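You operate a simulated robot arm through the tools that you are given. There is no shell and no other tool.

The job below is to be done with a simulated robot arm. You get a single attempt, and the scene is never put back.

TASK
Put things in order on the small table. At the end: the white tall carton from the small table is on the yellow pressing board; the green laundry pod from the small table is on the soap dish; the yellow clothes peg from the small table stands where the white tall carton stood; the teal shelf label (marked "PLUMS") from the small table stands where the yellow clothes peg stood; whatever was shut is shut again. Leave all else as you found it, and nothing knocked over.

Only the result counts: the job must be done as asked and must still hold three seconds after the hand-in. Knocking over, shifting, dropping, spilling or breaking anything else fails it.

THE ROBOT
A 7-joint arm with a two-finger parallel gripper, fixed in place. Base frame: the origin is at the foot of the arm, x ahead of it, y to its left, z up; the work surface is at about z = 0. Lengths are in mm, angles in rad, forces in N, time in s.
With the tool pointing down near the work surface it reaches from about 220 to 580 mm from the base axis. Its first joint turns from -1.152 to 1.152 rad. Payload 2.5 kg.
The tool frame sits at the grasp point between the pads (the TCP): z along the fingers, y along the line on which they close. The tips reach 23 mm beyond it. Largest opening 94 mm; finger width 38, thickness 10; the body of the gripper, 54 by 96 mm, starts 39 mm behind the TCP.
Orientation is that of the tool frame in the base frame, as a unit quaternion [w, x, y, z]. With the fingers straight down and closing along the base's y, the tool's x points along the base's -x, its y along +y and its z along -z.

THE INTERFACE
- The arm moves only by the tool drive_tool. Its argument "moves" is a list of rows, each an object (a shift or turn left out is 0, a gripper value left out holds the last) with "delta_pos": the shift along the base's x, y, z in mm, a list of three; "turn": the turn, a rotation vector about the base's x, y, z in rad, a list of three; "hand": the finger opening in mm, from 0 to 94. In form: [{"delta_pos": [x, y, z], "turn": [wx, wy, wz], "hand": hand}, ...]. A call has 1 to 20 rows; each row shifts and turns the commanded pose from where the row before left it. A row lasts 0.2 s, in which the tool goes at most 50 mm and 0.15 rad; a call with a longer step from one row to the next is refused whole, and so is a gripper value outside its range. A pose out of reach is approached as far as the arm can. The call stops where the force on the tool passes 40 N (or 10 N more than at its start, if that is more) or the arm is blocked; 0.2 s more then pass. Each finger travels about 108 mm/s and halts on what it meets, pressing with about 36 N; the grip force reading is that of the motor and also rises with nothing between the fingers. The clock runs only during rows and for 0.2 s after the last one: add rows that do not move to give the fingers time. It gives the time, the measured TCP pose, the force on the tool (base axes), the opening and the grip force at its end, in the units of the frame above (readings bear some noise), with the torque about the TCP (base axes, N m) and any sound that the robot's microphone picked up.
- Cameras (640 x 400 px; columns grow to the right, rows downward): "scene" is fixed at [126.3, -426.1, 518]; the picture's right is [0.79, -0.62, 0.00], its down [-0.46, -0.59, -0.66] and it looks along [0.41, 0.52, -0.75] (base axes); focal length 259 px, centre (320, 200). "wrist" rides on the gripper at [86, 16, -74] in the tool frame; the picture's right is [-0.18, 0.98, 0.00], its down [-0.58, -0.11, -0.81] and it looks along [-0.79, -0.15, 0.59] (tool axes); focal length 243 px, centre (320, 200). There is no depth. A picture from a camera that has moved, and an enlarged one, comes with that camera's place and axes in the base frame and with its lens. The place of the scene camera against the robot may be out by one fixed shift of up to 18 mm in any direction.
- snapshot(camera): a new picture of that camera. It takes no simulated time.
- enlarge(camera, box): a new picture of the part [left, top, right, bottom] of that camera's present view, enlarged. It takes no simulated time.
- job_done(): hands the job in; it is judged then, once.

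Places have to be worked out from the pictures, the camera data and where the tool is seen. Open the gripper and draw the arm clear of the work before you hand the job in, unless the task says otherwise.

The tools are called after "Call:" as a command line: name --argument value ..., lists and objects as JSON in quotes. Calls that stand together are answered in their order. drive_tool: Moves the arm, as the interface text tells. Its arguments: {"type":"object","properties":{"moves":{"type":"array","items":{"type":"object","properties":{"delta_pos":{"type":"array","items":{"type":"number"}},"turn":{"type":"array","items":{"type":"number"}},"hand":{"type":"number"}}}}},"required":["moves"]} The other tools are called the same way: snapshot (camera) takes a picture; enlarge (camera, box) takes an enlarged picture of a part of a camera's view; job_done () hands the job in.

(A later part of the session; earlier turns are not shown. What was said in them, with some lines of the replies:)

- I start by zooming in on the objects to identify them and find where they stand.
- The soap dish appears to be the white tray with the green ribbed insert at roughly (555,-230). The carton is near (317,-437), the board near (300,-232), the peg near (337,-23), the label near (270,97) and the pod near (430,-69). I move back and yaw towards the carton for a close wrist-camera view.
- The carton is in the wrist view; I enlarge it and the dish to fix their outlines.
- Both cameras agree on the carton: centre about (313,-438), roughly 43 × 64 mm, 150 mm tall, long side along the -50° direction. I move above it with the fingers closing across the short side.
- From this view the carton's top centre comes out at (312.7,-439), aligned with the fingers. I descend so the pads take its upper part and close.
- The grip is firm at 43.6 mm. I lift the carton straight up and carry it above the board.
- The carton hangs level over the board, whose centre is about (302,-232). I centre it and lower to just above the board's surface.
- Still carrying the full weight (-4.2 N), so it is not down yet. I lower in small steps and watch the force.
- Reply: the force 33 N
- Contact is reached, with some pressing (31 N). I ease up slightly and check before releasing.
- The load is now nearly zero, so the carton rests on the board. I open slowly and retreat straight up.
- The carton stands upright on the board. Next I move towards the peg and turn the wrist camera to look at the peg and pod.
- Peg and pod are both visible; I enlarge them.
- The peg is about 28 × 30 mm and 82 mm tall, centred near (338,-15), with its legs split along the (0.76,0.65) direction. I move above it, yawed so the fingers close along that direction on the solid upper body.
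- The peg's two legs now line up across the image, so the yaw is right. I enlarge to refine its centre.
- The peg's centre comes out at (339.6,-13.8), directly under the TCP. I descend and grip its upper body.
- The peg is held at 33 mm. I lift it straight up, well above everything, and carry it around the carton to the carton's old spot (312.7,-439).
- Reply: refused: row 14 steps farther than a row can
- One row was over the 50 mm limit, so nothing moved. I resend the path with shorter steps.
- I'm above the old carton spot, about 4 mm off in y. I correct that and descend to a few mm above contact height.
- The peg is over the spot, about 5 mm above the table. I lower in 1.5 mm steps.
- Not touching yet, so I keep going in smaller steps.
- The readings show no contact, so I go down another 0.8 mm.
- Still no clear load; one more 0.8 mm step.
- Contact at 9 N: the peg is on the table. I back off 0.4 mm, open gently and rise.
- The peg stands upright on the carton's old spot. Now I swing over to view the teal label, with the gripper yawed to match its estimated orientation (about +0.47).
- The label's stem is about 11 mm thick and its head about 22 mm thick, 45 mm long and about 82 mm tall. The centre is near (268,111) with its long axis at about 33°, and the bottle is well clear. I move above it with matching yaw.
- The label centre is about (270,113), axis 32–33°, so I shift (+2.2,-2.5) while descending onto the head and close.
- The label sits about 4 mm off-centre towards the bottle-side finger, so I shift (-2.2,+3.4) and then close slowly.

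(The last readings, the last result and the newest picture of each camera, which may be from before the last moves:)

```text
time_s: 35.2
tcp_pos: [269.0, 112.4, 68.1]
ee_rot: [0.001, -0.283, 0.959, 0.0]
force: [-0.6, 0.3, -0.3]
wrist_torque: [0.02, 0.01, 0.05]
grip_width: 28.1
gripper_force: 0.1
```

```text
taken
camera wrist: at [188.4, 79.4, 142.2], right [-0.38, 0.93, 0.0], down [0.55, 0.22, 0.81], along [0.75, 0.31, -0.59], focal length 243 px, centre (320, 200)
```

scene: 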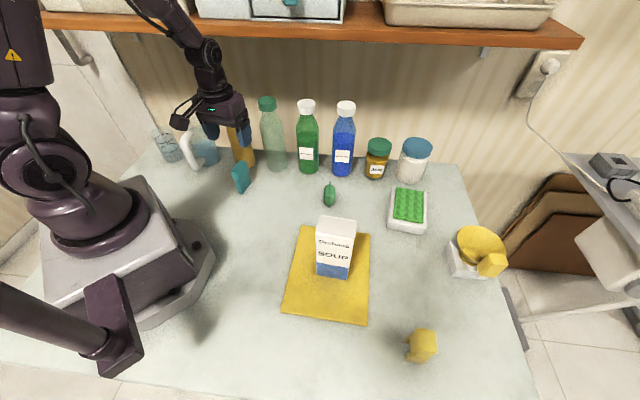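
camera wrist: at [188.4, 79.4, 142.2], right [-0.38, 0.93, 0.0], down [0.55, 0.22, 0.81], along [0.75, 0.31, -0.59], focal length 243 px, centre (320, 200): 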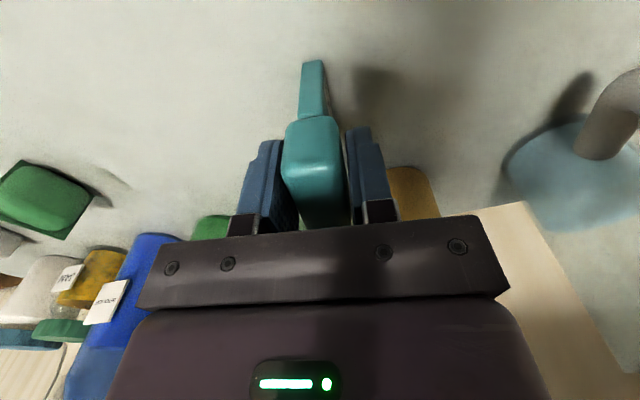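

Well centred with no contact at 28 mm. I close fully.

Call:
drive_tool --moves '[{"hand": 23}, {"hand": 18}, {"hand": 12}, {}, {}]'

Call:
snapshot --camera "wrist"

```text
time_s: 36.4
tcp_pos: [269.2, 112.8, 66.6]
ee_rot: [0.0, -0.283, 0.959, 0.0]
force: [0.3, -1.7, 0.4]
wrist_torque: [0.04, 0.01, -0.01]
grip_width: 23.3
gripper_force: 36.3
```

```text
taken
camera wrist: at [188.4, 79.4, 142.2], right [-0.38, 0.93, 0.0], down [0.55, 0.22, 0.81], along [0.75, 0.31, -0.59], focal length 243 px, centre (320, 200)
```

wrist: 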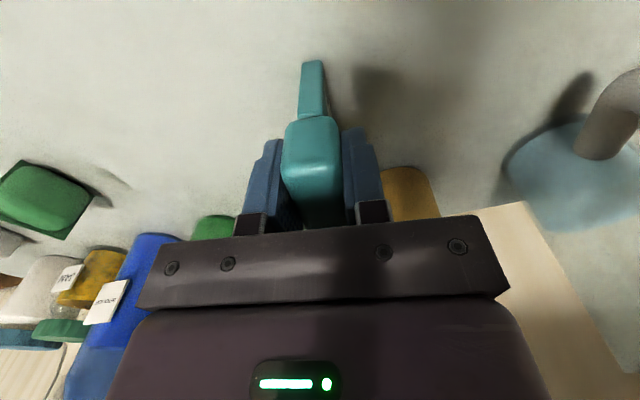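

Gripped at 23.3 mm. I lift, carry it to the peg's old spot (340,-13.5) and come down to just above the table.

Call:
drive_tool --moves '[{"delta_pos": [0, 0, 10]}, {"delta_pos": [0, 0, 30]}, {"delta_pos": [0, 0, 25]}, {"delta_pos": [14.2, -25.3, 0]}, {"delta_pos": [14.2, -25.3, 0]}, {"delta_pos": [14.2, -25.3, 0]}, {"delta_pos": [14.2, -25.3, 0]}, {"delta_pos": [14.2, -25.3, 0]}, {}, {"delta_pos": [0, 0, -30]}, {"delta_pos": [0, 0, -25]}, {"delta_pos": [0, 0, -5]}, {}]'

Call:
snapshot --camera "scene"

Call:
snapshot --camera "wrist"

```text
time_s: 39.2
tcp_pos: [341.3, -13.2, 72.6]
ee_rot: [0.001, -0.283, 0.959, 0.0]
force: [0.4, -0.7, -1.0]
wrist_torque: [-0.01, 0.01, -0.02]
grip_width: 23.1
gripper_force: 35.8
```

```text
taken
```

scene: 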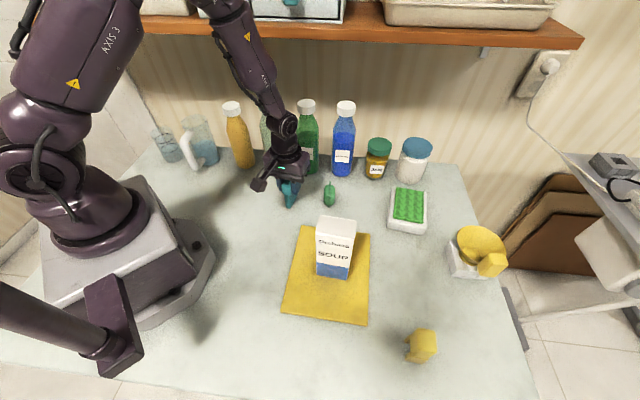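

```text
taken
camera wrist: at [260.6, -47.7, 146.8], right [-0.38, 0.93, 0.0], down [0.55, 0.22, 0.81], along [0.75, 0.31, -0.59], focal length 243 px, centre (320, 200)
```

wrist: 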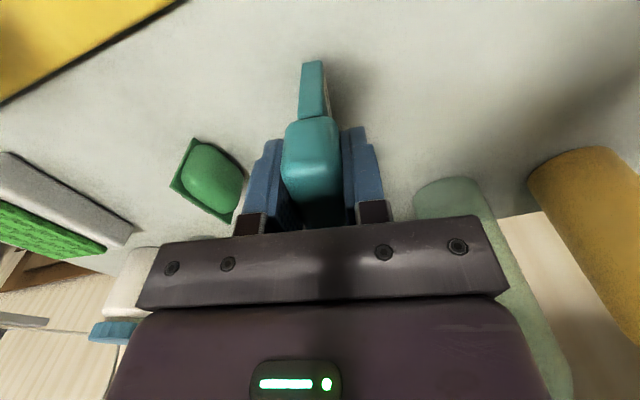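

Position is good at (341,-13). I lower in small steps.

Call:
drive_tool --moves '[{"delta_pos": [-0.5, 0, -2]}, {"delta_pos": [0, 0, -1.5]}, {"delta_pos": [0, 0, -1]}, {}]'

```text
time_s: 40.2
tcp_pos: [339.4, -14.8, 67.8]
ee_rot: [0.0, -0.283, 0.959, 0.0]
force: [-0.1, 0.1, 0.0]
wrist_torque: [0.02, 0.01, -0.02]
grip_width: 23.5
gripper_force: 36.0
```

No contact yet; I continue.

Call:
drive_tool --moves '[{"delta_pos": [0, 0, -0.8]}, {}]'

Call:
drive_tool --moves '[{"delta_pos": [0, 0, -0.7]}, {}]'

```text
time_s: 40.8
tcp_pos: [340.6, -14.8, 66.9]
ee_rot: [0.0, -0.283, 0.959, 0.001]
force: [-3.7, -0.4, 11.3]
wrist_torque: [0.12, 0.16, 0.0]
grip_width: 23.7
gripper_force: 35.9
```

```text
time_s: 41.4
tcp_pos: [339.2, -13.7, 68.7]
ee_rot: [0.002, -0.283, 0.959, -0.001]
force: [-5.7, -1.4, 29.0]
wrist_torque: [-0.03, 0.25, -0.01]
grip_width: 23.7
gripper_force: 36.1
```

Contact is made and slightly over-pressed (29 N). I back off about 1 mm, confirm, then release.

Call:
drive_tool --moves '[{"delta_pos": [0, 0, 1.2]}, {}, {}]'

```text
time_s: 42.2
tcp_pos: [339.4, -13.7, 67.1]
ee_rot: [0.0, -0.283, 0.959, 0.001]
force: [0.3, 0.0, 0.1]
wrist_torque: [0.03, 0.01, 0.01]
grip_width: 23.3
gripper_force: 35.9
```

Zero load now, so the bottom is at or a fraction above the table. I go 0.3 mm down and open slowly and symmetrically.

Call:
drive_tool --moves '[{"delta_pos": [0, 0, -0.3]}, {}, {"hand": 27}, {"hand": 34}, {"hand": 45}, {"hand": 60}, {"hand": 74}, {}, {"delta_pos": [0, 0, 15]}, {"delta_pos": [0, 0, 35]}, {"delta_pos": [0, 0, 45]}, {"delta_pos": [0, 0, 45]}, {}]'

Call:
snapshot --camera "scene"

Call:
snapshot --camera "wrist"

```text
time_s: 45.0
tcp_pos: [339.3, -13.2, 207.9]
ee_rot: [0.0, -0.283, 0.959, 0.0]
force: [-0.2, -0.4, 0.6]
wrist_torque: [-0.02, 0.05, 0.01]
grip_width: 74.2
gripper_force: 0.0
```

```text
taken
```

scene: 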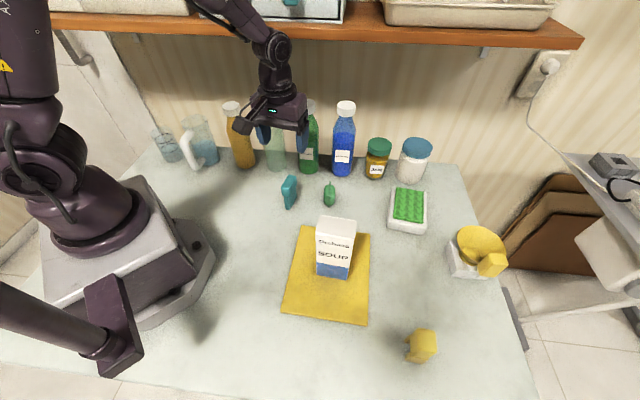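

```text
taken
camera wrist: at [259.4, -46.7, 282.3], right [-0.38, 0.93, 0.0], down [0.55, 0.22, 0.81], along [0.75, 0.31, -0.59], focal length 243 px, centre (320, 200)
```

wrist: 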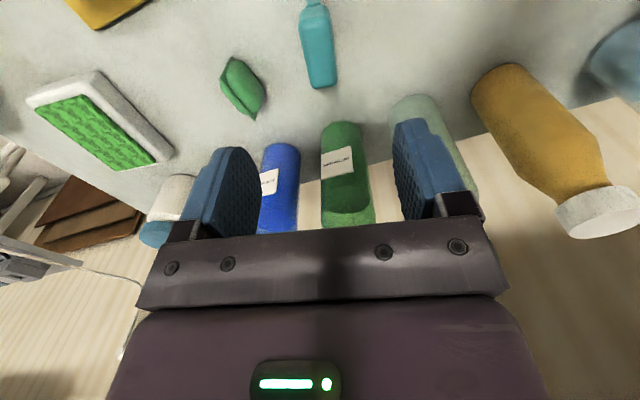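

The label stands upright where the peg stood. Next is the pod; I enlarge it and the dish in this view.

Call:
enlarge --camera "wrist" --box '[190, 40, 290, 130]'

Call:
enlarge --camera "scene" --box '[305, 170, 435, 240]'

Call:
enlarge --camera "wrist" --box '[10, 50, 190, 200]'

```text
4.44 times, centred on (240, 85) of wrist
camera zoom: at [259.4, -46.7, 282.3], right [-0.38, 0.93, 0.0], down [0.55, 0.22, 0.81], along [0.75, 0.31, -0.59], focal length 1078 px, centre (676, 711)
```

zoom: 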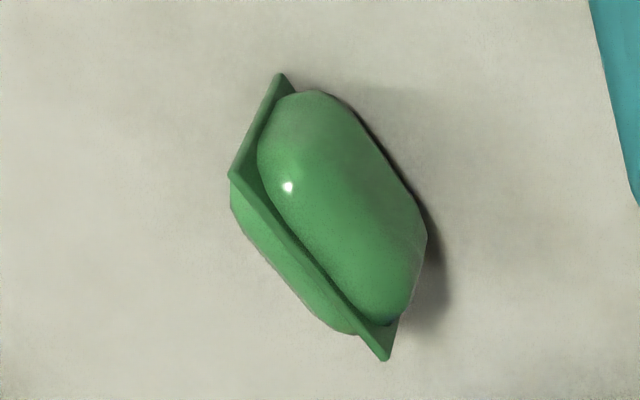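

```text
4.92 times, centred on (370, 205) of scene
camera zoom: at [126.3, -426.1, 518.0], right [0.79, -0.62, 0.0], down [-0.46, -0.59, -0.66], along [0.41, 0.52, -0.75], focal length 1274 px, centre (74, 175)
```

zoom: 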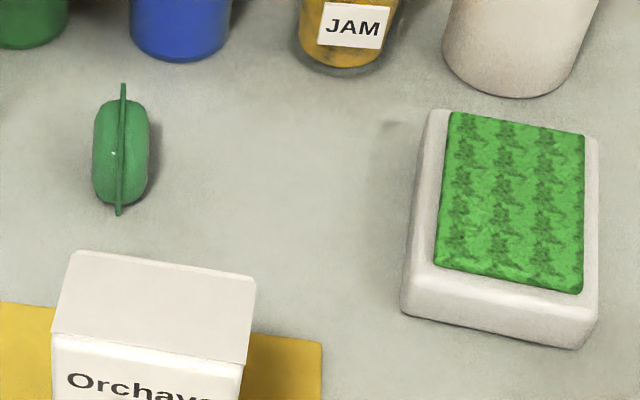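

```text
2.67 times, centred on (100, 125) of wrist
camera zoom: at [259.4, -46.7, 282.3], right [-0.38, 0.93, 0.0], down [0.55, 0.22, 0.81], along [0.75, 0.31, -0.59], focal length 647 px, centre (907, 400)
```

zoom: 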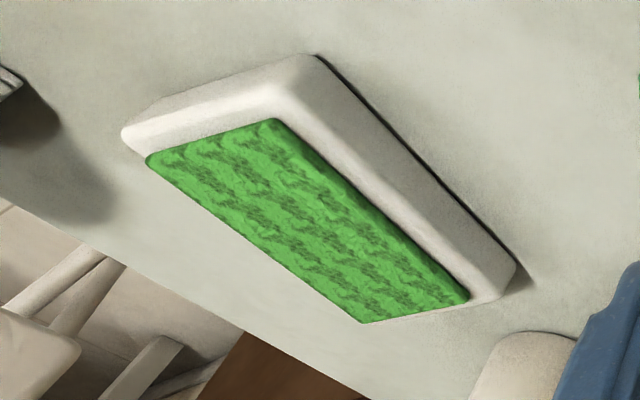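

The pod stands on a vertical flange (about 53 mm long, 48 mm high) along the 49° direction, body about 30 mm thick, centred near (424,-71). The dish centre is near (560,-226), at r≈603. Before picking up the pod, I dry-run the reach over the near half of the dish.

Call:
drive_tool --moves '[{"delta_pos": [27, -33, -3]}, {"delta_pos": [27, -33, -3]}, {"delta_pos": [27, -33, -3]}, {"delta_pos": [27, -33, -3]}, {"delta_pos": [27, -33, -3]}, {"delta_pos": [27, -33, -3]}, {"delta_pos": [24, -16, -10]}, {"delta_pos": [10, 0, -25]}, {}, {}]'

Call:
snapshot --camera "scene"

Call:
snapshot --camera "wrist"

```text
time_s: 47.2
tcp_pos: [539.4, -228.1, 155.0]
ee_rot: [0.001, -0.283, 0.959, 0.001]
force: [-0.1, -0.7, 0.0]
wrist_torque: [0.0, 0.02, 0.01]
grip_width: 74.1
gripper_force: 0.1
```

```text
taken
```

scene: 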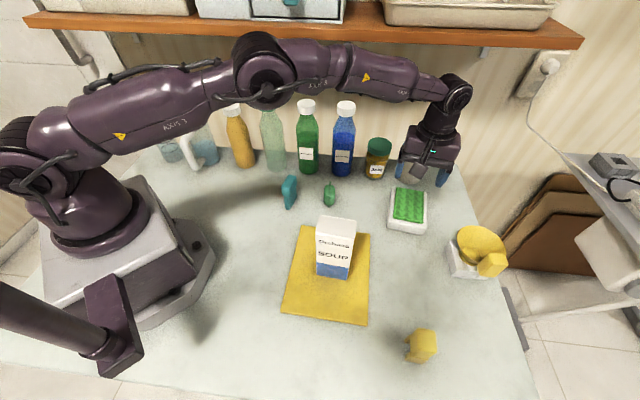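

```text
taken
camera wrist: at [457.3, -262.5, 228.6], right [-0.38, 0.93, 0.0], down [0.55, 0.22, 0.81], along [0.75, 0.31, -0.59], focal length 243 px, centre (320, 200)
```

wrist: 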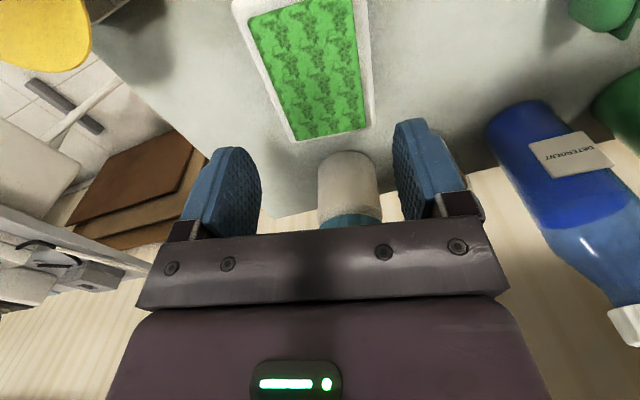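

The arm reaches (539,-228) at z=155, and the dish insert spans corners near (495,-229), (582,-165), (625,-222) and (537,-286). I test the reach lower and farther, staying above the dish.

Call:
drive_tool --moves '[{"delta_pos": [0, 0, -35]}, {"delta_pos": [0, 0, -30]}, {"delta_pos": [8, 0, 0]}, {"delta_pos": [8, 0, 0]}, {}, {}]'

Call:
snapshot --camera "scene"

Call:
snapshot --camera "wrist"

```text
time_s: 48.6
tcp_pos: [552.8, -227.9, 88.8]
ee_rot: [0.0, -0.283, 0.959, 0.0]
force: [0.1, 0.7, -0.2]
wrist_torque: [0.0, -0.04, -0.04]
grip_width: 74.1
gripper_force: 0.0
```

```text
taken
```

scene: 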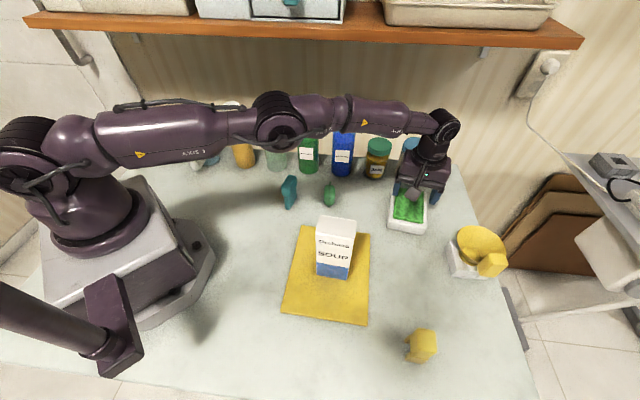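

```text
taken
camera wrist: at [470.8, -261.9, 163.0], right [-0.38, 0.93, 0.0], down [0.55, 0.22, 0.81], along [0.75, 0.31, -0.59], focal length 243 px, centre (320, 200)
```

wrist: 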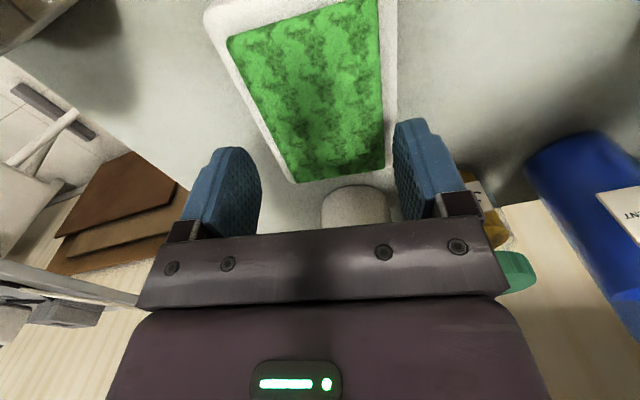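

Reach is fine right over the dish centre (553,-228,89) with a vertical tool. I go back above the pod, yawed +0.28 to line up with its flange.

Call:
drive_tool --moves '[{"delta_pos": [0, 0, 40]}, {"delta_pos": [0, 0, 35]}, {"delta_pos": [-25.7, 31.4, 5], "turn": [0, 0, 0.0556], "hand": 66}, {"delta_pos": [-25.7, 31.4, 5], "turn": [0, 0, 0.0556]}, {"delta_pos": [-25.7, 31.4, 5], "turn": [0, 0, 0.0556]}, {"delta_pos": [-25.7, 31.4, 0], "turn": [0, 0, 0.0556]}, {"delta_pos": [-25.7, 31.4, 0], "turn": [0, 0, 0.0556]}, {}, {}]'

Call:
snapshot --camera "wrist"

Call:
enlarge --camera "wrist" --box '[260, 0, 380, 100]'

Call:
snapshot --camera "scene"

```text
time_s: 50.6
tcp_pos: [425.1, -70.5, 178.8]
ee_rot: [0.0, -0.414, 0.91, 0.0]
force: [-0.2, -0.1, -0.1]
wrist_torque: [-0.01, 0.0, -0.01]
grip_width: 65.9
gripper_force: 0.0
```

```text
taken
camera wrist: at [356.6, -125.2, 253.0], right [-0.62, 0.79, 0.0], down [0.46, 0.37, 0.81], along [0.63, 0.5, -0.59], focal length 243 px, centre (320, 200)
```

wrist: 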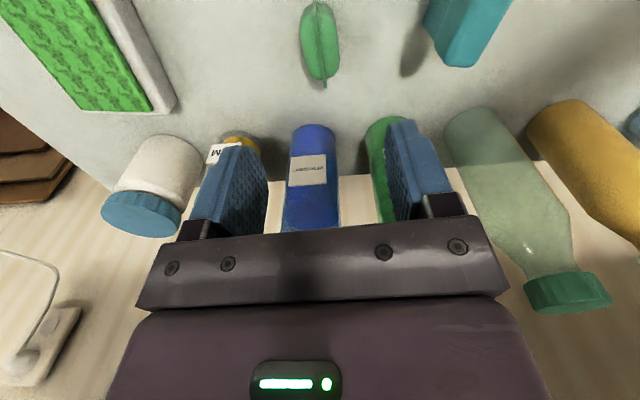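

```text
4.00 times, centred on (320, 50) of wrist
camera zoom: at [356.6, -125.2, 253.0], right [-0.62, 0.79, 0.0], down [0.46, 0.37, 0.81], along [0.63, 0.5, -0.59], focal length 970 px, centre (320, 800)
```

zoom: 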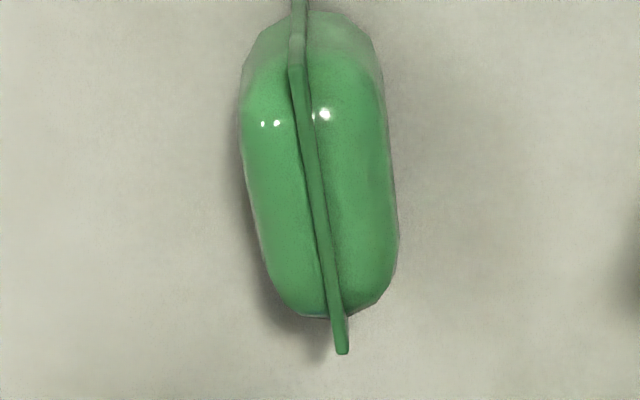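

```text
taken
```

scene: 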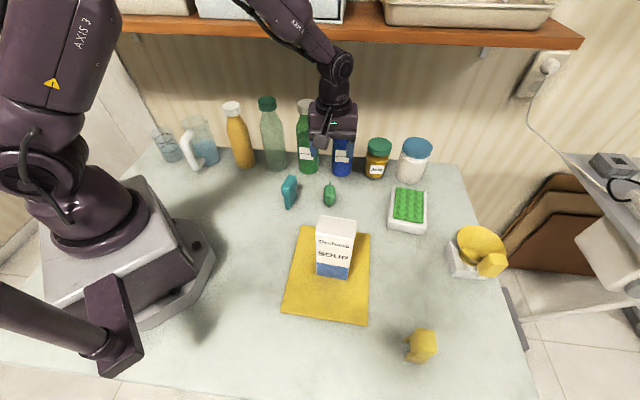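

The pod's centre is (425,-71), axis 48°, aligned with the tool. I descend to z≈29 and close on its sides.

Call:
drive_tool --moves '[{"delta_pos": [0, 0, -40]}, {"delta_pos": [0, 0, -40]}, {"delta_pos": [0, 0, -40]}, {"delta_pos": [0, 0, -20]}, {"delta_pos": [0, 0, -9]}, {}, {"hand": 50}, {"hand": 40}, {}]'

Call:
snapshot --camera "wrist"

Call:
enlarge --camera "scene" --box '[270, 120, 390, 220]'

```text
time_s: 52.6
tcp_pos: [424.4, -72.7, 30.8]
ee_rot: [0.0, -0.414, 0.91, -0.001]
force: [0.5, 0.2, 0.3]
wrist_torque: [-0.01, -0.01, 0.03]
grip_width: 39.9
gripper_force: 0.1
```

```text
taken
camera wrist: at [355.7, -126.8, 104.2], right [-0.62, 0.79, 0.0], down [0.46, 0.37, 0.81], along [0.63, 0.5, -0.59], focal length 243 px, centre (320, 200)
```

wrist: 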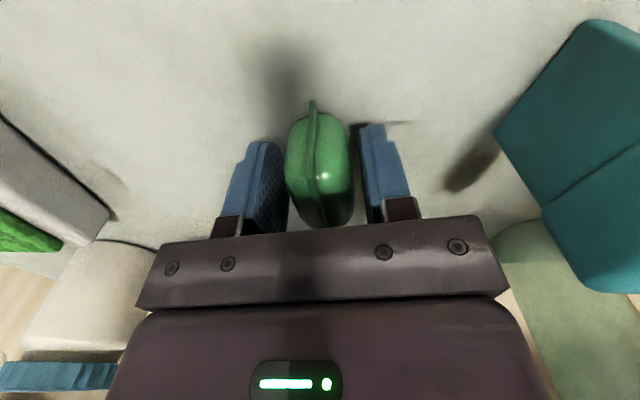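

```text
4.00 times, centred on (330, 170) of scene
camera zoom: at [126.3, -426.1, 518.0], right [0.79, -0.62, 0.0], down [-0.46, -0.59, -0.66], along [0.41, 0.52, -0.75], focal length 1035 px, centre (280, 320)
```

zoom: 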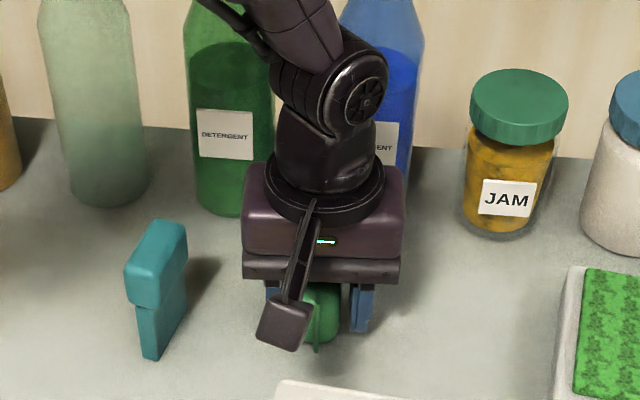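

The pod is centred between the pads. I close the rest of the way.

Call:
drive_tool --moves '[{"hand": 34}, {"hand": 28}, {"hand": 20}, {}, {}]'

Call:
snapshot --camera "wrist"

```text
time_s: 53.8
tcp_pos: [424.7, -72.1, 28.7]
ee_rot: [0.0, -0.414, 0.91, 0.0]
force: [-1.3, 0.0, 0.7]
wrist_torque: [0.01, -0.02, -0.01]
grip_width: 29.0
gripper_force: 35.8
```

```text
taken
camera wrist: at [355.7, -126.8, 104.2], right [-0.62, 0.79, 0.0], down [0.46, 0.37, 0.81], along [0.63, 0.5, -0.59], focal length 243 px, centre (320, 200)
```

wrist: 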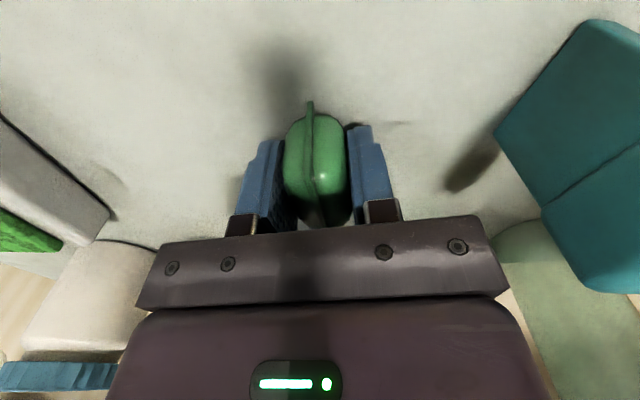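

Held at 29 mm. I lift and carry it to above the dish, returning to the earlier yaw.

Call:
drive_tool --moves '[{"delta_pos": [0, 0, 8]}, {"delta_pos": [0, 0, 30]}, {"delta_pos": [0, 0, 40]}, {"delta_pos": [0, 0, 30]}, {"delta_pos": [20, -26, 0], "turn": [0, 0, -0.0463]}, {"delta_pos": [20.4, -26, 0], "turn": [0, 0, -0.0463]}, {"delta_pos": [20.4, -26, 0], "turn": [0, 0, -0.0463]}, {"delta_pos": [20.4, -26, 0], "turn": [0, 0, -0.0463]}, {"delta_pos": [20.4, -26, 0], "turn": [0, 0, -0.0463]}, {"delta_pos": [20.4, -25, 0], "turn": [0, 0, -0.0463]}, {}, {}]'

Call:
snapshot --camera "wrist"

Call:
snapshot --camera "scene"

```text
time_s: 56.4
tcp_pos: [544.7, -225.6, 138.0]
ee_rot: [-0.001, -0.284, 0.959, 0.0]
force: [0.0, 0.5, 0.3]
wrist_torque: [0.0, 0.01, 0.01]
grip_width: 29.1
gripper_force: 36.0
```

```text
taken
camera wrist: at [464.8, -259.9, 213.2], right [-0.38, 0.92, 0.0], down [0.55, 0.22, 0.81], along [0.75, 0.31, -0.59], focal length 243 px, centre (320, 200)
```

wrist: 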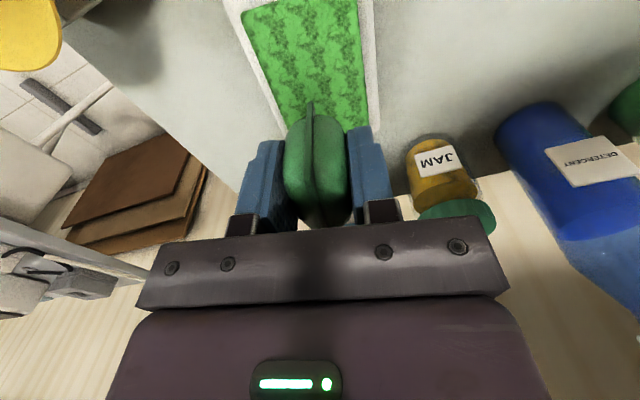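

```text
taken
```

scene: 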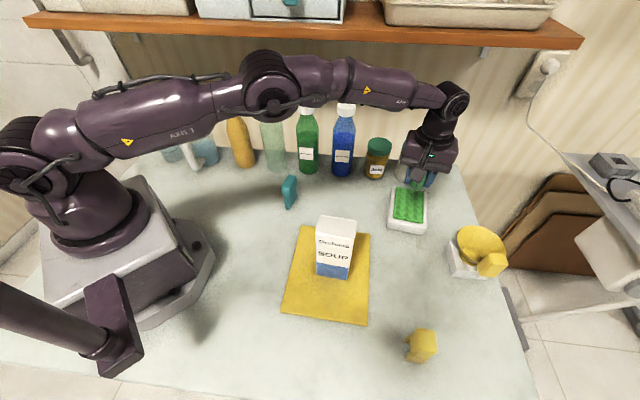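

The pod is over the dish. I come down to about z=78 and check.

Call:
drive_tool --moves '[{"delta_pos": [2, 0, -30]}, {"delta_pos": [2, 0, -25]}, {"delta_pos": [0, 0, -5]}, {}, {}]'

Call:
snapshot --camera "wrist"

Call:
enlarge --camera "scene" --box '[350, 140, 470, 240]'

```text
time_s: 57.6
tcp_pos: [548.6, -226.0, 77.2]
ee_rot: [-0.001, -0.284, 0.959, 0.0]
force: [-0.5, 0.3, -0.7]
wrist_torque: [0.01, 0.01, 0.01]
grip_width: 29.1
gripper_force: 35.9
```

```text
taken
camera wrist: at [467.5, -259.9, 152.1], right [-0.38, 0.92, 0.0], down [0.55, 0.23, 0.81], along [0.75, 0.31, -0.59], focal length 243 px, centre (320, 200)
```

wrist: 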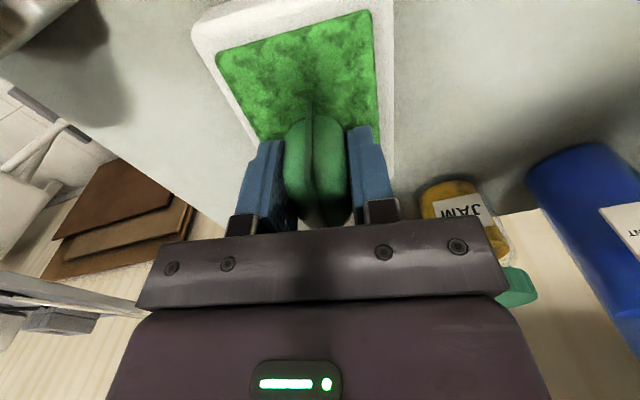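

```text
4.00 times, centred on (410, 190) of scene
camera zoom: at [126.3, -426.1, 518.0], right [0.79, -0.62, 0.0], down [-0.46, -0.59, -0.66], along [0.41, 0.52, -0.75], focal length 1035 px, centre (-40, 240)
```

zoom: 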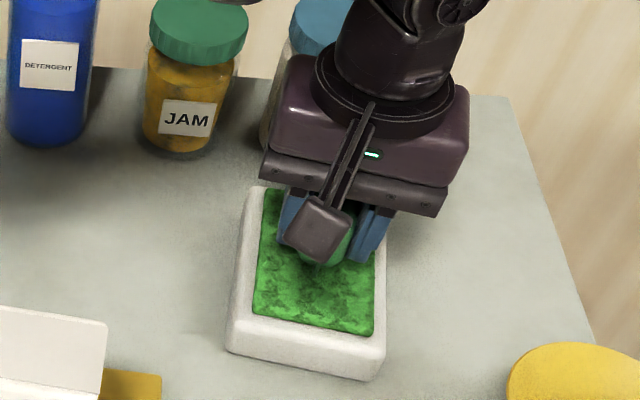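

Centred over the insert. I descend another 12 mm, then continue in small steps.

Call:
drive_tool --moves '[{"delta_pos": [0, 0, -5]}, {"delta_pos": [0, 0, -4]}, {"delta_pos": [0, 0, -3]}, {}]'

Call:
enlarge --camera "wrist" --box '[200, 0, 420, 240]'

```text
time_s: 58.6
tcp_pos: [551.4, -225.7, 68.9]
ee_rot: [0.003, -0.284, 0.959, -0.002]
force: [-5.6, 2.4, 26.5]
wrist_torque: [0.09, 0.24, 0.01]
grip_width: 29.1
gripper_force: 36.5
```

```text
1.67 times, centred on (310, 120) of wrist
camera zoom: at [469.3, -259.9, 143.5], right [-0.38, 0.92, 0.0], down [0.54, 0.23, 0.81], along [0.75, 0.3, -0.59], focal length 404 px, centre (337, 333)
```

zoom: 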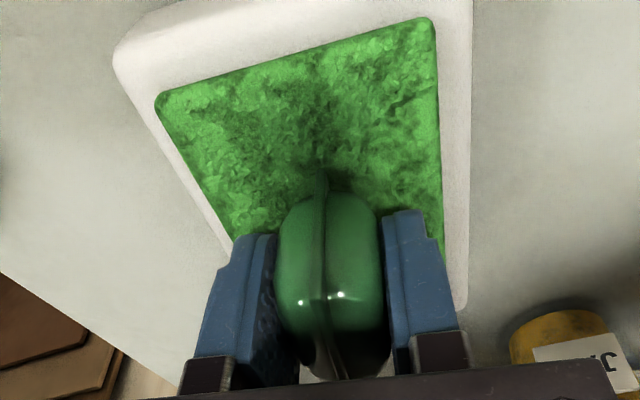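

Contact at z≈69 with 26 N, so the insert's top is at about 40 mm. I back off to unload.

Call:
drive_tool --moves '[{"delta_pos": [0, 0, 1.5]}, {}, {}]'

```text
time_s: 59.4
tcp_pos: [549.6, -226.6, 69.4]
ee_rot: [0.002, -0.283, 0.959, -0.001]
force: [6.1, -2.3, 18.1]
wrist_torque: [-0.02, -0.14, 0.0]
grip_width: 29.0
gripper_force: 36.0
```

Call:
drive_tool --moves '[{"delta_pos": [0, 0, 1.2]}, {}, {}]'

```text
time_s: 60.2
tcp_pos: [549.4, -226.0, 69.5]
ee_rot: [-0.001, -0.284, 0.959, 0.0]
force: [2.2, -1.3, 15.7]
wrist_torque: [0.04, -0.15, 0.0]
grip_width: 29.1
gripper_force: 35.8
```

Still 16 N of load; I raise a bit more.

Call:
drive_tool --moves '[{"delta_pos": [0, 0, 0.8]}, {}, {}]'

```text
time_s: 61.0
tcp_pos: [548.6, -225.3, 69.1]
ee_rot: [-0.001, -0.284, 0.959, 0.001]
force: [0.1, -0.6, 7.2]
wrist_torque: [0.02, -0.17, -0.02]
grip_width: 29.2
gripper_force: 35.9
```

Call:
drive_tool --moves '[{"delta_pos": [0, 0, 0.5]}, {}, {}]'

Call:
snapshot --camera "wrist"

```text
time_s: 61.8
tcp_pos: [549.3, -226.3, 69.1]
ee_rot: [0.0, -0.284, 0.959, 0.001]
force: [0.0, -0.4, 0.8]
wrist_torque: [0.01, -0.06, -0.02]
grip_width: 29.0
gripper_force: 36.1
```

```text
taken
camera wrist: at [468.3, -259.2, 144.1], right [-0.38, 0.92, 0.0], down [0.55, 0.22, 0.81], along [0.74, 0.31, -0.59], focal length 243 px, centre (320, 200)
```

wrist: 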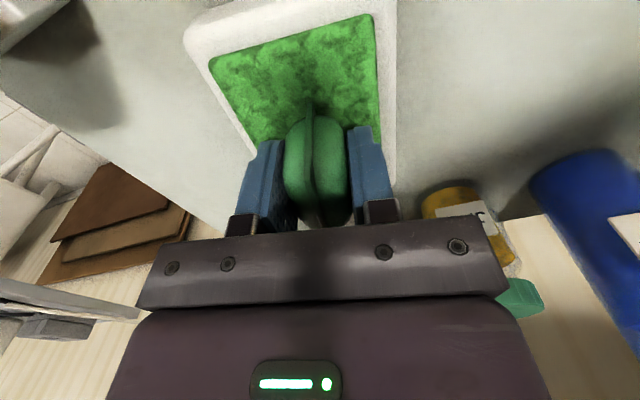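

The load is nearly zero while still touching. I open slowly and watch whether the pod stays put.

Call:
drive_tool --moves '[{"hand": 31}, {"hand": 34}, {"hand": 40}, {"hand": 46}, {}]'

Call:
snapshot --camera "wrist"

Call:
enlarge --camera "scene" --box '[350, 140, 470, 240]'

```text
time_s: 63.0
tcp_pos: [548.5, -226.2, 68.9]
ee_rot: [0.0, -0.284, 0.959, 0.001]
force: [0.0, -1.5, -0.2]
wrist_torque: [0.01, 0.05, -0.01]
grip_width: 45.8
gripper_force: 0.1
```

```text
taken
camera wrist: at [468.5, -259.5, 144.8], right [-0.38, 0.92, 0.0], down [0.55, 0.23, 0.81], along [0.75, 0.31, -0.59], focal length 243 px, centre (320, 200)
```

wrist: 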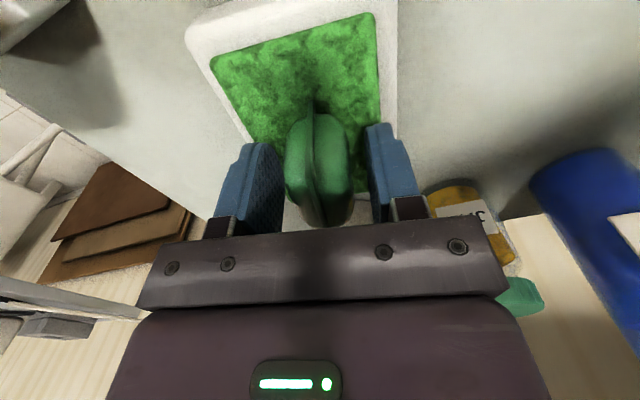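

```text
4.00 times, centred on (410, 190) of scene
camera zoom: at [126.3, -426.1, 518.0], right [0.79, -0.62, 0.0], down [-0.46, -0.59, -0.66], along [0.41, 0.52, -0.75], focal length 1035 px, centre (-40, 240)
```

zoom: 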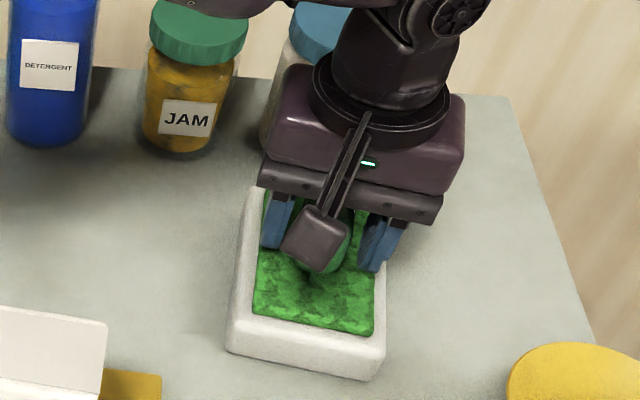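

The pod stays upright on the insert. I rise straight up and then draw the arm back to a clear position over open table.

Call:
drive_tool --moves '[{"delta_pos": [0, 0, 10]}, {"delta_pos": [0, 0, 30]}, {"delta_pos": [0, 0, 40]}, {"delta_pos": [0, 0, 40], "hand": 60}, {"delta_pos": [0, 0, 30]}, {"delta_pos": [-25, 20, 10], "turn": [0, 0, -0.08]}, {"delta_pos": [-25, 20, 10], "turn": [0, 0, -0.08]}, {"delta_pos": [-25, 20, 10], "turn": [0, 0, -0.08]}, {"delta_pos": [-25, 20, 5], "turn": [0, 0, -0.08]}, {"delta_pos": [-25, 20, 0], "turn": [0, 0, -0.08]}, {"delta_pos": [-25, 5, 0], "turn": [0, 0, -0.08]}, {"delta_pos": [-25, 0, 0], "turn": [0, 0, -0.08]}, {}]'

Call:
snapshot --camera "wrist"

Call:
snapshot --camera "scene"

Call:
enlarge --camera "scene" --box '[350, 140, 520, 290]'

Call:
enlarge --camera "scene" --box '[260, 160, 460, 380]'

```text
time_s: 65.8
tcp_pos: [372.8, -120.8, 256.0]
ee_rot: [0.0, -0.008, 1.0, -0.001]
force: [-0.4, 0.1, 0.4]
wrist_torque: [-0.01, -0.03, -0.02]
grip_width: 60.0
gripper_force: 0.0
```

```text
taken
camera wrist: at [287.7, -105.5, 330.0], right [0.17, 0.99, 0.0], down [0.58, -0.1, 0.81], along [0.79, -0.14, -0.59], focal length 243 px, centre (320, 200)
```

wrist: 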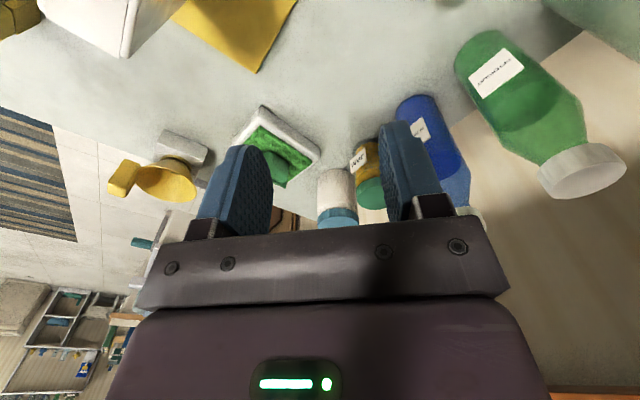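

```text
taken
```

scene: 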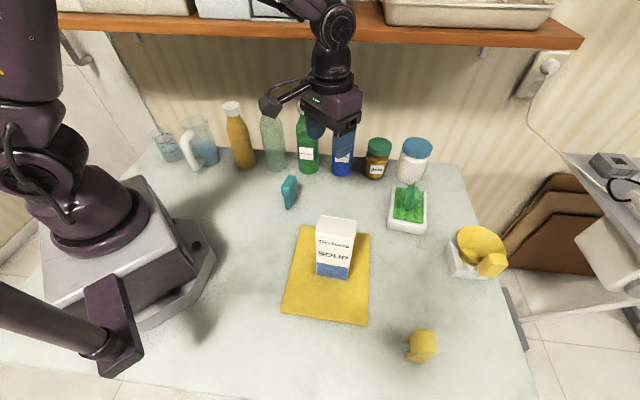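

```text
2.67 times, centred on (435, 215) of scene
camera zoom: at [126.3, -426.1, 518.0], right [0.79, -0.62, 0.0], down [-0.46, -0.59, -0.66], along [0.41, 0.52, -0.75], focal length 690 px, centre (13, 160)
```

zoom: 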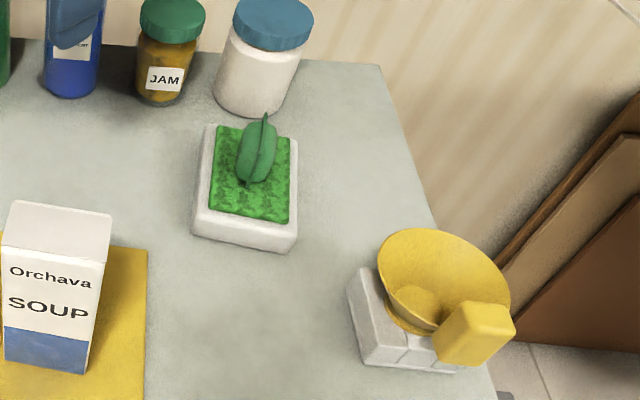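

```text
1.82 times, centred on (360, 270) of scene
camera zoom: at [126.3, -426.1, 518.0], right [0.79, -0.62, 0.0], down [-0.46, -0.59, -0.66], along [0.41, 0.52, -0.75], focal length 470 px, centre (247, 73)
```

zoom: 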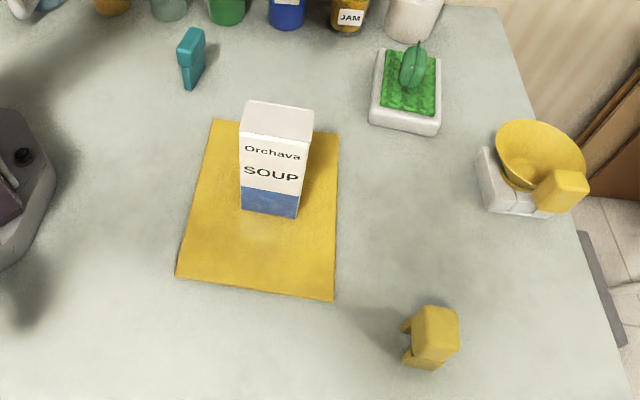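

All four placements look right. To be sure the ridged tray is the soap dish and not the yellow and white item, I take a closer look at that one from a safe height.

Call:
drive_tool --moves '[{"delta_pos": [12, -35, 0], "turn": [0, 0, -0.09]}, {"delta_pos": [12, -35, 0], "turn": [0, 0, -0.09]}, {"delta_pos": [12, -35, 0], "turn": [0, 0, -0.09]}, {"delta_pos": [12, -35, 0], "turn": [0, 0, -0.09]}, {"delta_pos": [12, -35, 0], "turn": [0, 0, -0.09]}, {"delta_pos": [12, -35, 0], "turn": [0, 0, -0.09]}, {}]'

Call:
snapshot --camera "wrist"

Call:
enlarge --camera "wrist" --box '[230, 0, 430, 130]'

```text
time_s: 67.4
tcp_pos: [445.1, -331.9, 252.4]
ee_rot: [-0.001, 0.259, 0.966, 0.0]
force: [-0.5, -0.4, -0.2]
wrist_torque: [0.01, 0.02, 0.01]
grip_width: 60.1
gripper_force: 0.0
```

```text
taken
camera wrist: at [380.6, -274.4, 327.7], right [0.65, 0.76, 0.0], down [0.45, -0.39, 0.81], along [0.61, -0.53, -0.59], focal length 243 px, centre (320, 200)
```

wrist: 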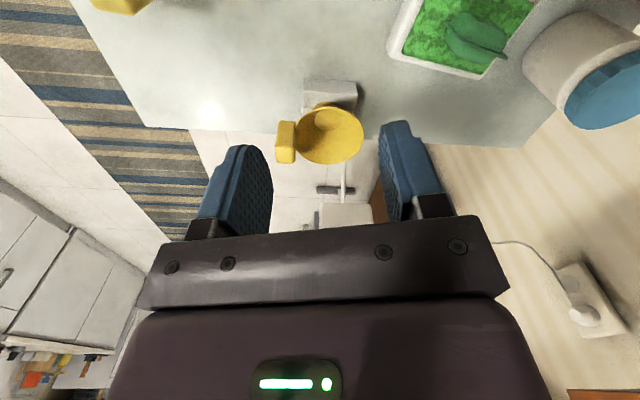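

```text
3.08 times, centred on (330, 65) of wrist
camera zoom: at [380.6, -274.4, 327.7], right [0.65, 0.76, 0.0], down [0.45, -0.39, 0.81], along [0.61, -0.53, -0.59], focal length 746 px, centre (289, 615)
```

zoom: 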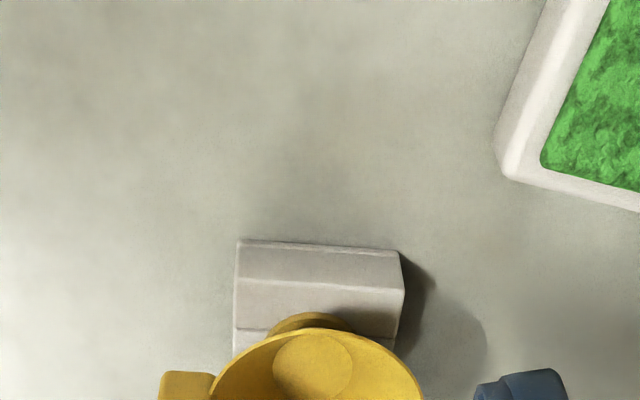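

Call:
enlarge --camera "wrist" --box '[260, 65, 390, 180]'

Call:
enlarge --camera "wrist" --box '[380, 0, 540, 90]'

```text
3.48 times, centred on (325, 122) of wrist
camera zoom: at [380.6, -274.4, 327.7], right [0.65, 0.76, 0.0], down [0.45, -0.39, 0.81], along [0.61, -0.53, -0.59], focal length 844 px, centre (303, 470)
```

zoom: 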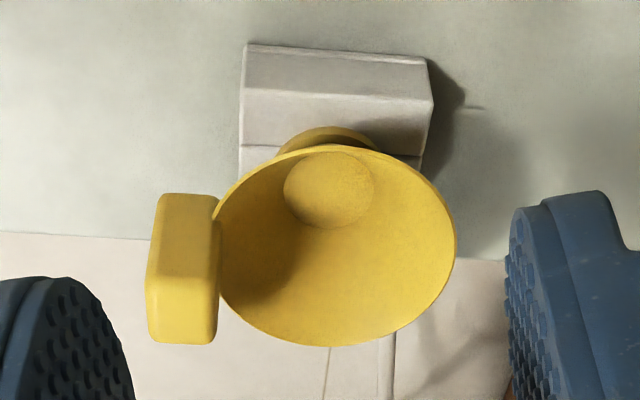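

```text
4.00 times, centred on (460, 45) of wrist
camera zoom: at [380.6, -274.4, 327.7], right [0.65, 0.76, 0.0], down [0.45, -0.39, 0.81], along [0.61, -0.53, -0.59], focal length 970 px, centre (-240, 820)
```

zoom: 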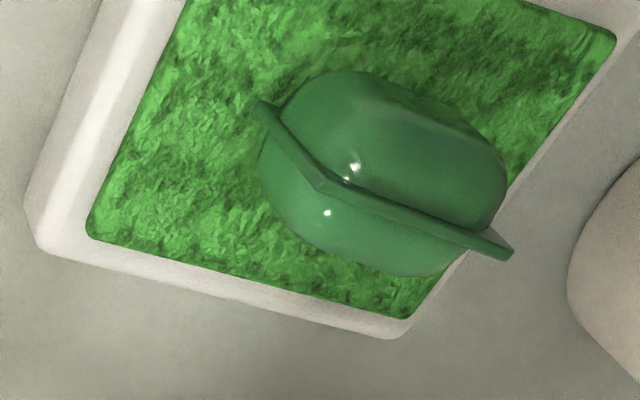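

The yellow and white item is a cup with a handle standing on a block, out of the arm's reach. The white tray with the fibrous soap-saver pad is the soap dish, and the pod stands steadily on it. I return the arm to its initial clear pose with the gripper open and take a last look.

Call:
drive_tool --moves '[{"delta_pos": [-12, 35, 0], "turn": [0, 0, 0.09], "hand": 94}, {"delta_pos": [-12, 35, 0], "turn": [0, 0, 0.09]}, {"delta_pos": [-12, 35, 0], "turn": [0, 0, 0.09]}, {"delta_pos": [-12, 35, 0], "turn": [0, 0, 0.09]}, {"delta_pos": [-12, 35, 0], "turn": [0, 0, 0.09]}, {"delta_pos": [-12, 35, 0], "turn": [0, 0, 0.09]}, {}, {}]'

Call:
snapshot --camera "scene"

Call:
enlarge --camera "scene" --box '[220, 150, 460, 300]'

```text
time_s: 69.2
tcp_pos: [373.8, -121.4, 253.1]
ee_rot: [0.0, -0.008, 1.0, 0.0]
force: [0.9, -0.4, -0.7]
wrist_torque: [0.01, -0.03, -0.01]
grip_width: 93.8
gripper_force: 0.1
```

```text
taken
```

scene: 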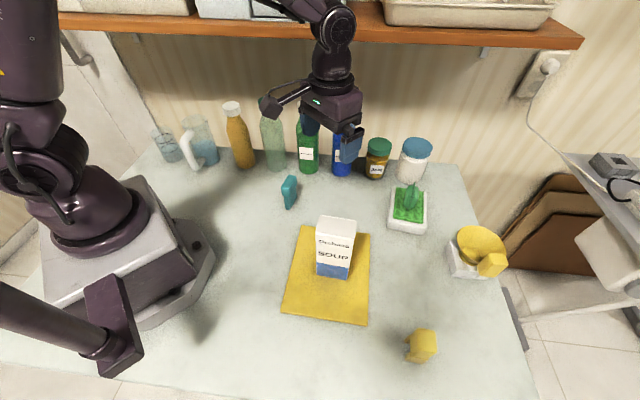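

```text
2.67 times, centred on (340, 225) of scene
camera zoom: at [126.3, -426.1, 518.0], right [0.79, -0.62, 0.0], down [-0.46, -0.59, -0.66], along [0.41, 0.52, -0.75], focal length 690 px, centre (267, 133)
```

zoom: 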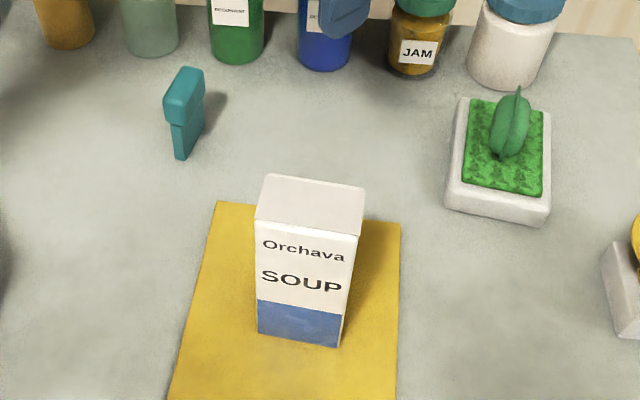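

The carton is on the board, the pod on the soap dish, the peg on the carton's old spot and the label on the peg's old spot. Everything else is unmoved, and the arm is clear with the gripper open, so I hand in.

Call:
job_done

```text
The job is handed in.
```

I moved all four items and handed the job in. In the last pictures everything was standing upright and the arm was clear with the gripper open.

- **Carton:** it stands upright near the middle of the yellow pressing board.
- **Peg:** it stands where the carton stood, within a few millimetres by my measurements.
- **Label:** it stands where the peg stood, also within a few millimetres. I never saw the "PLUMS" lettering, but it was the only teal label visible on the table.
- **Pod:** it stands on the white tray with the green pad. I took this to be the soap dish. The only other candidate was a white block with a yellow cup on it, and that was beyond the arm's reach.

I opened nothing, so there was nothing to shut again. Nothing else on the table looks moved.
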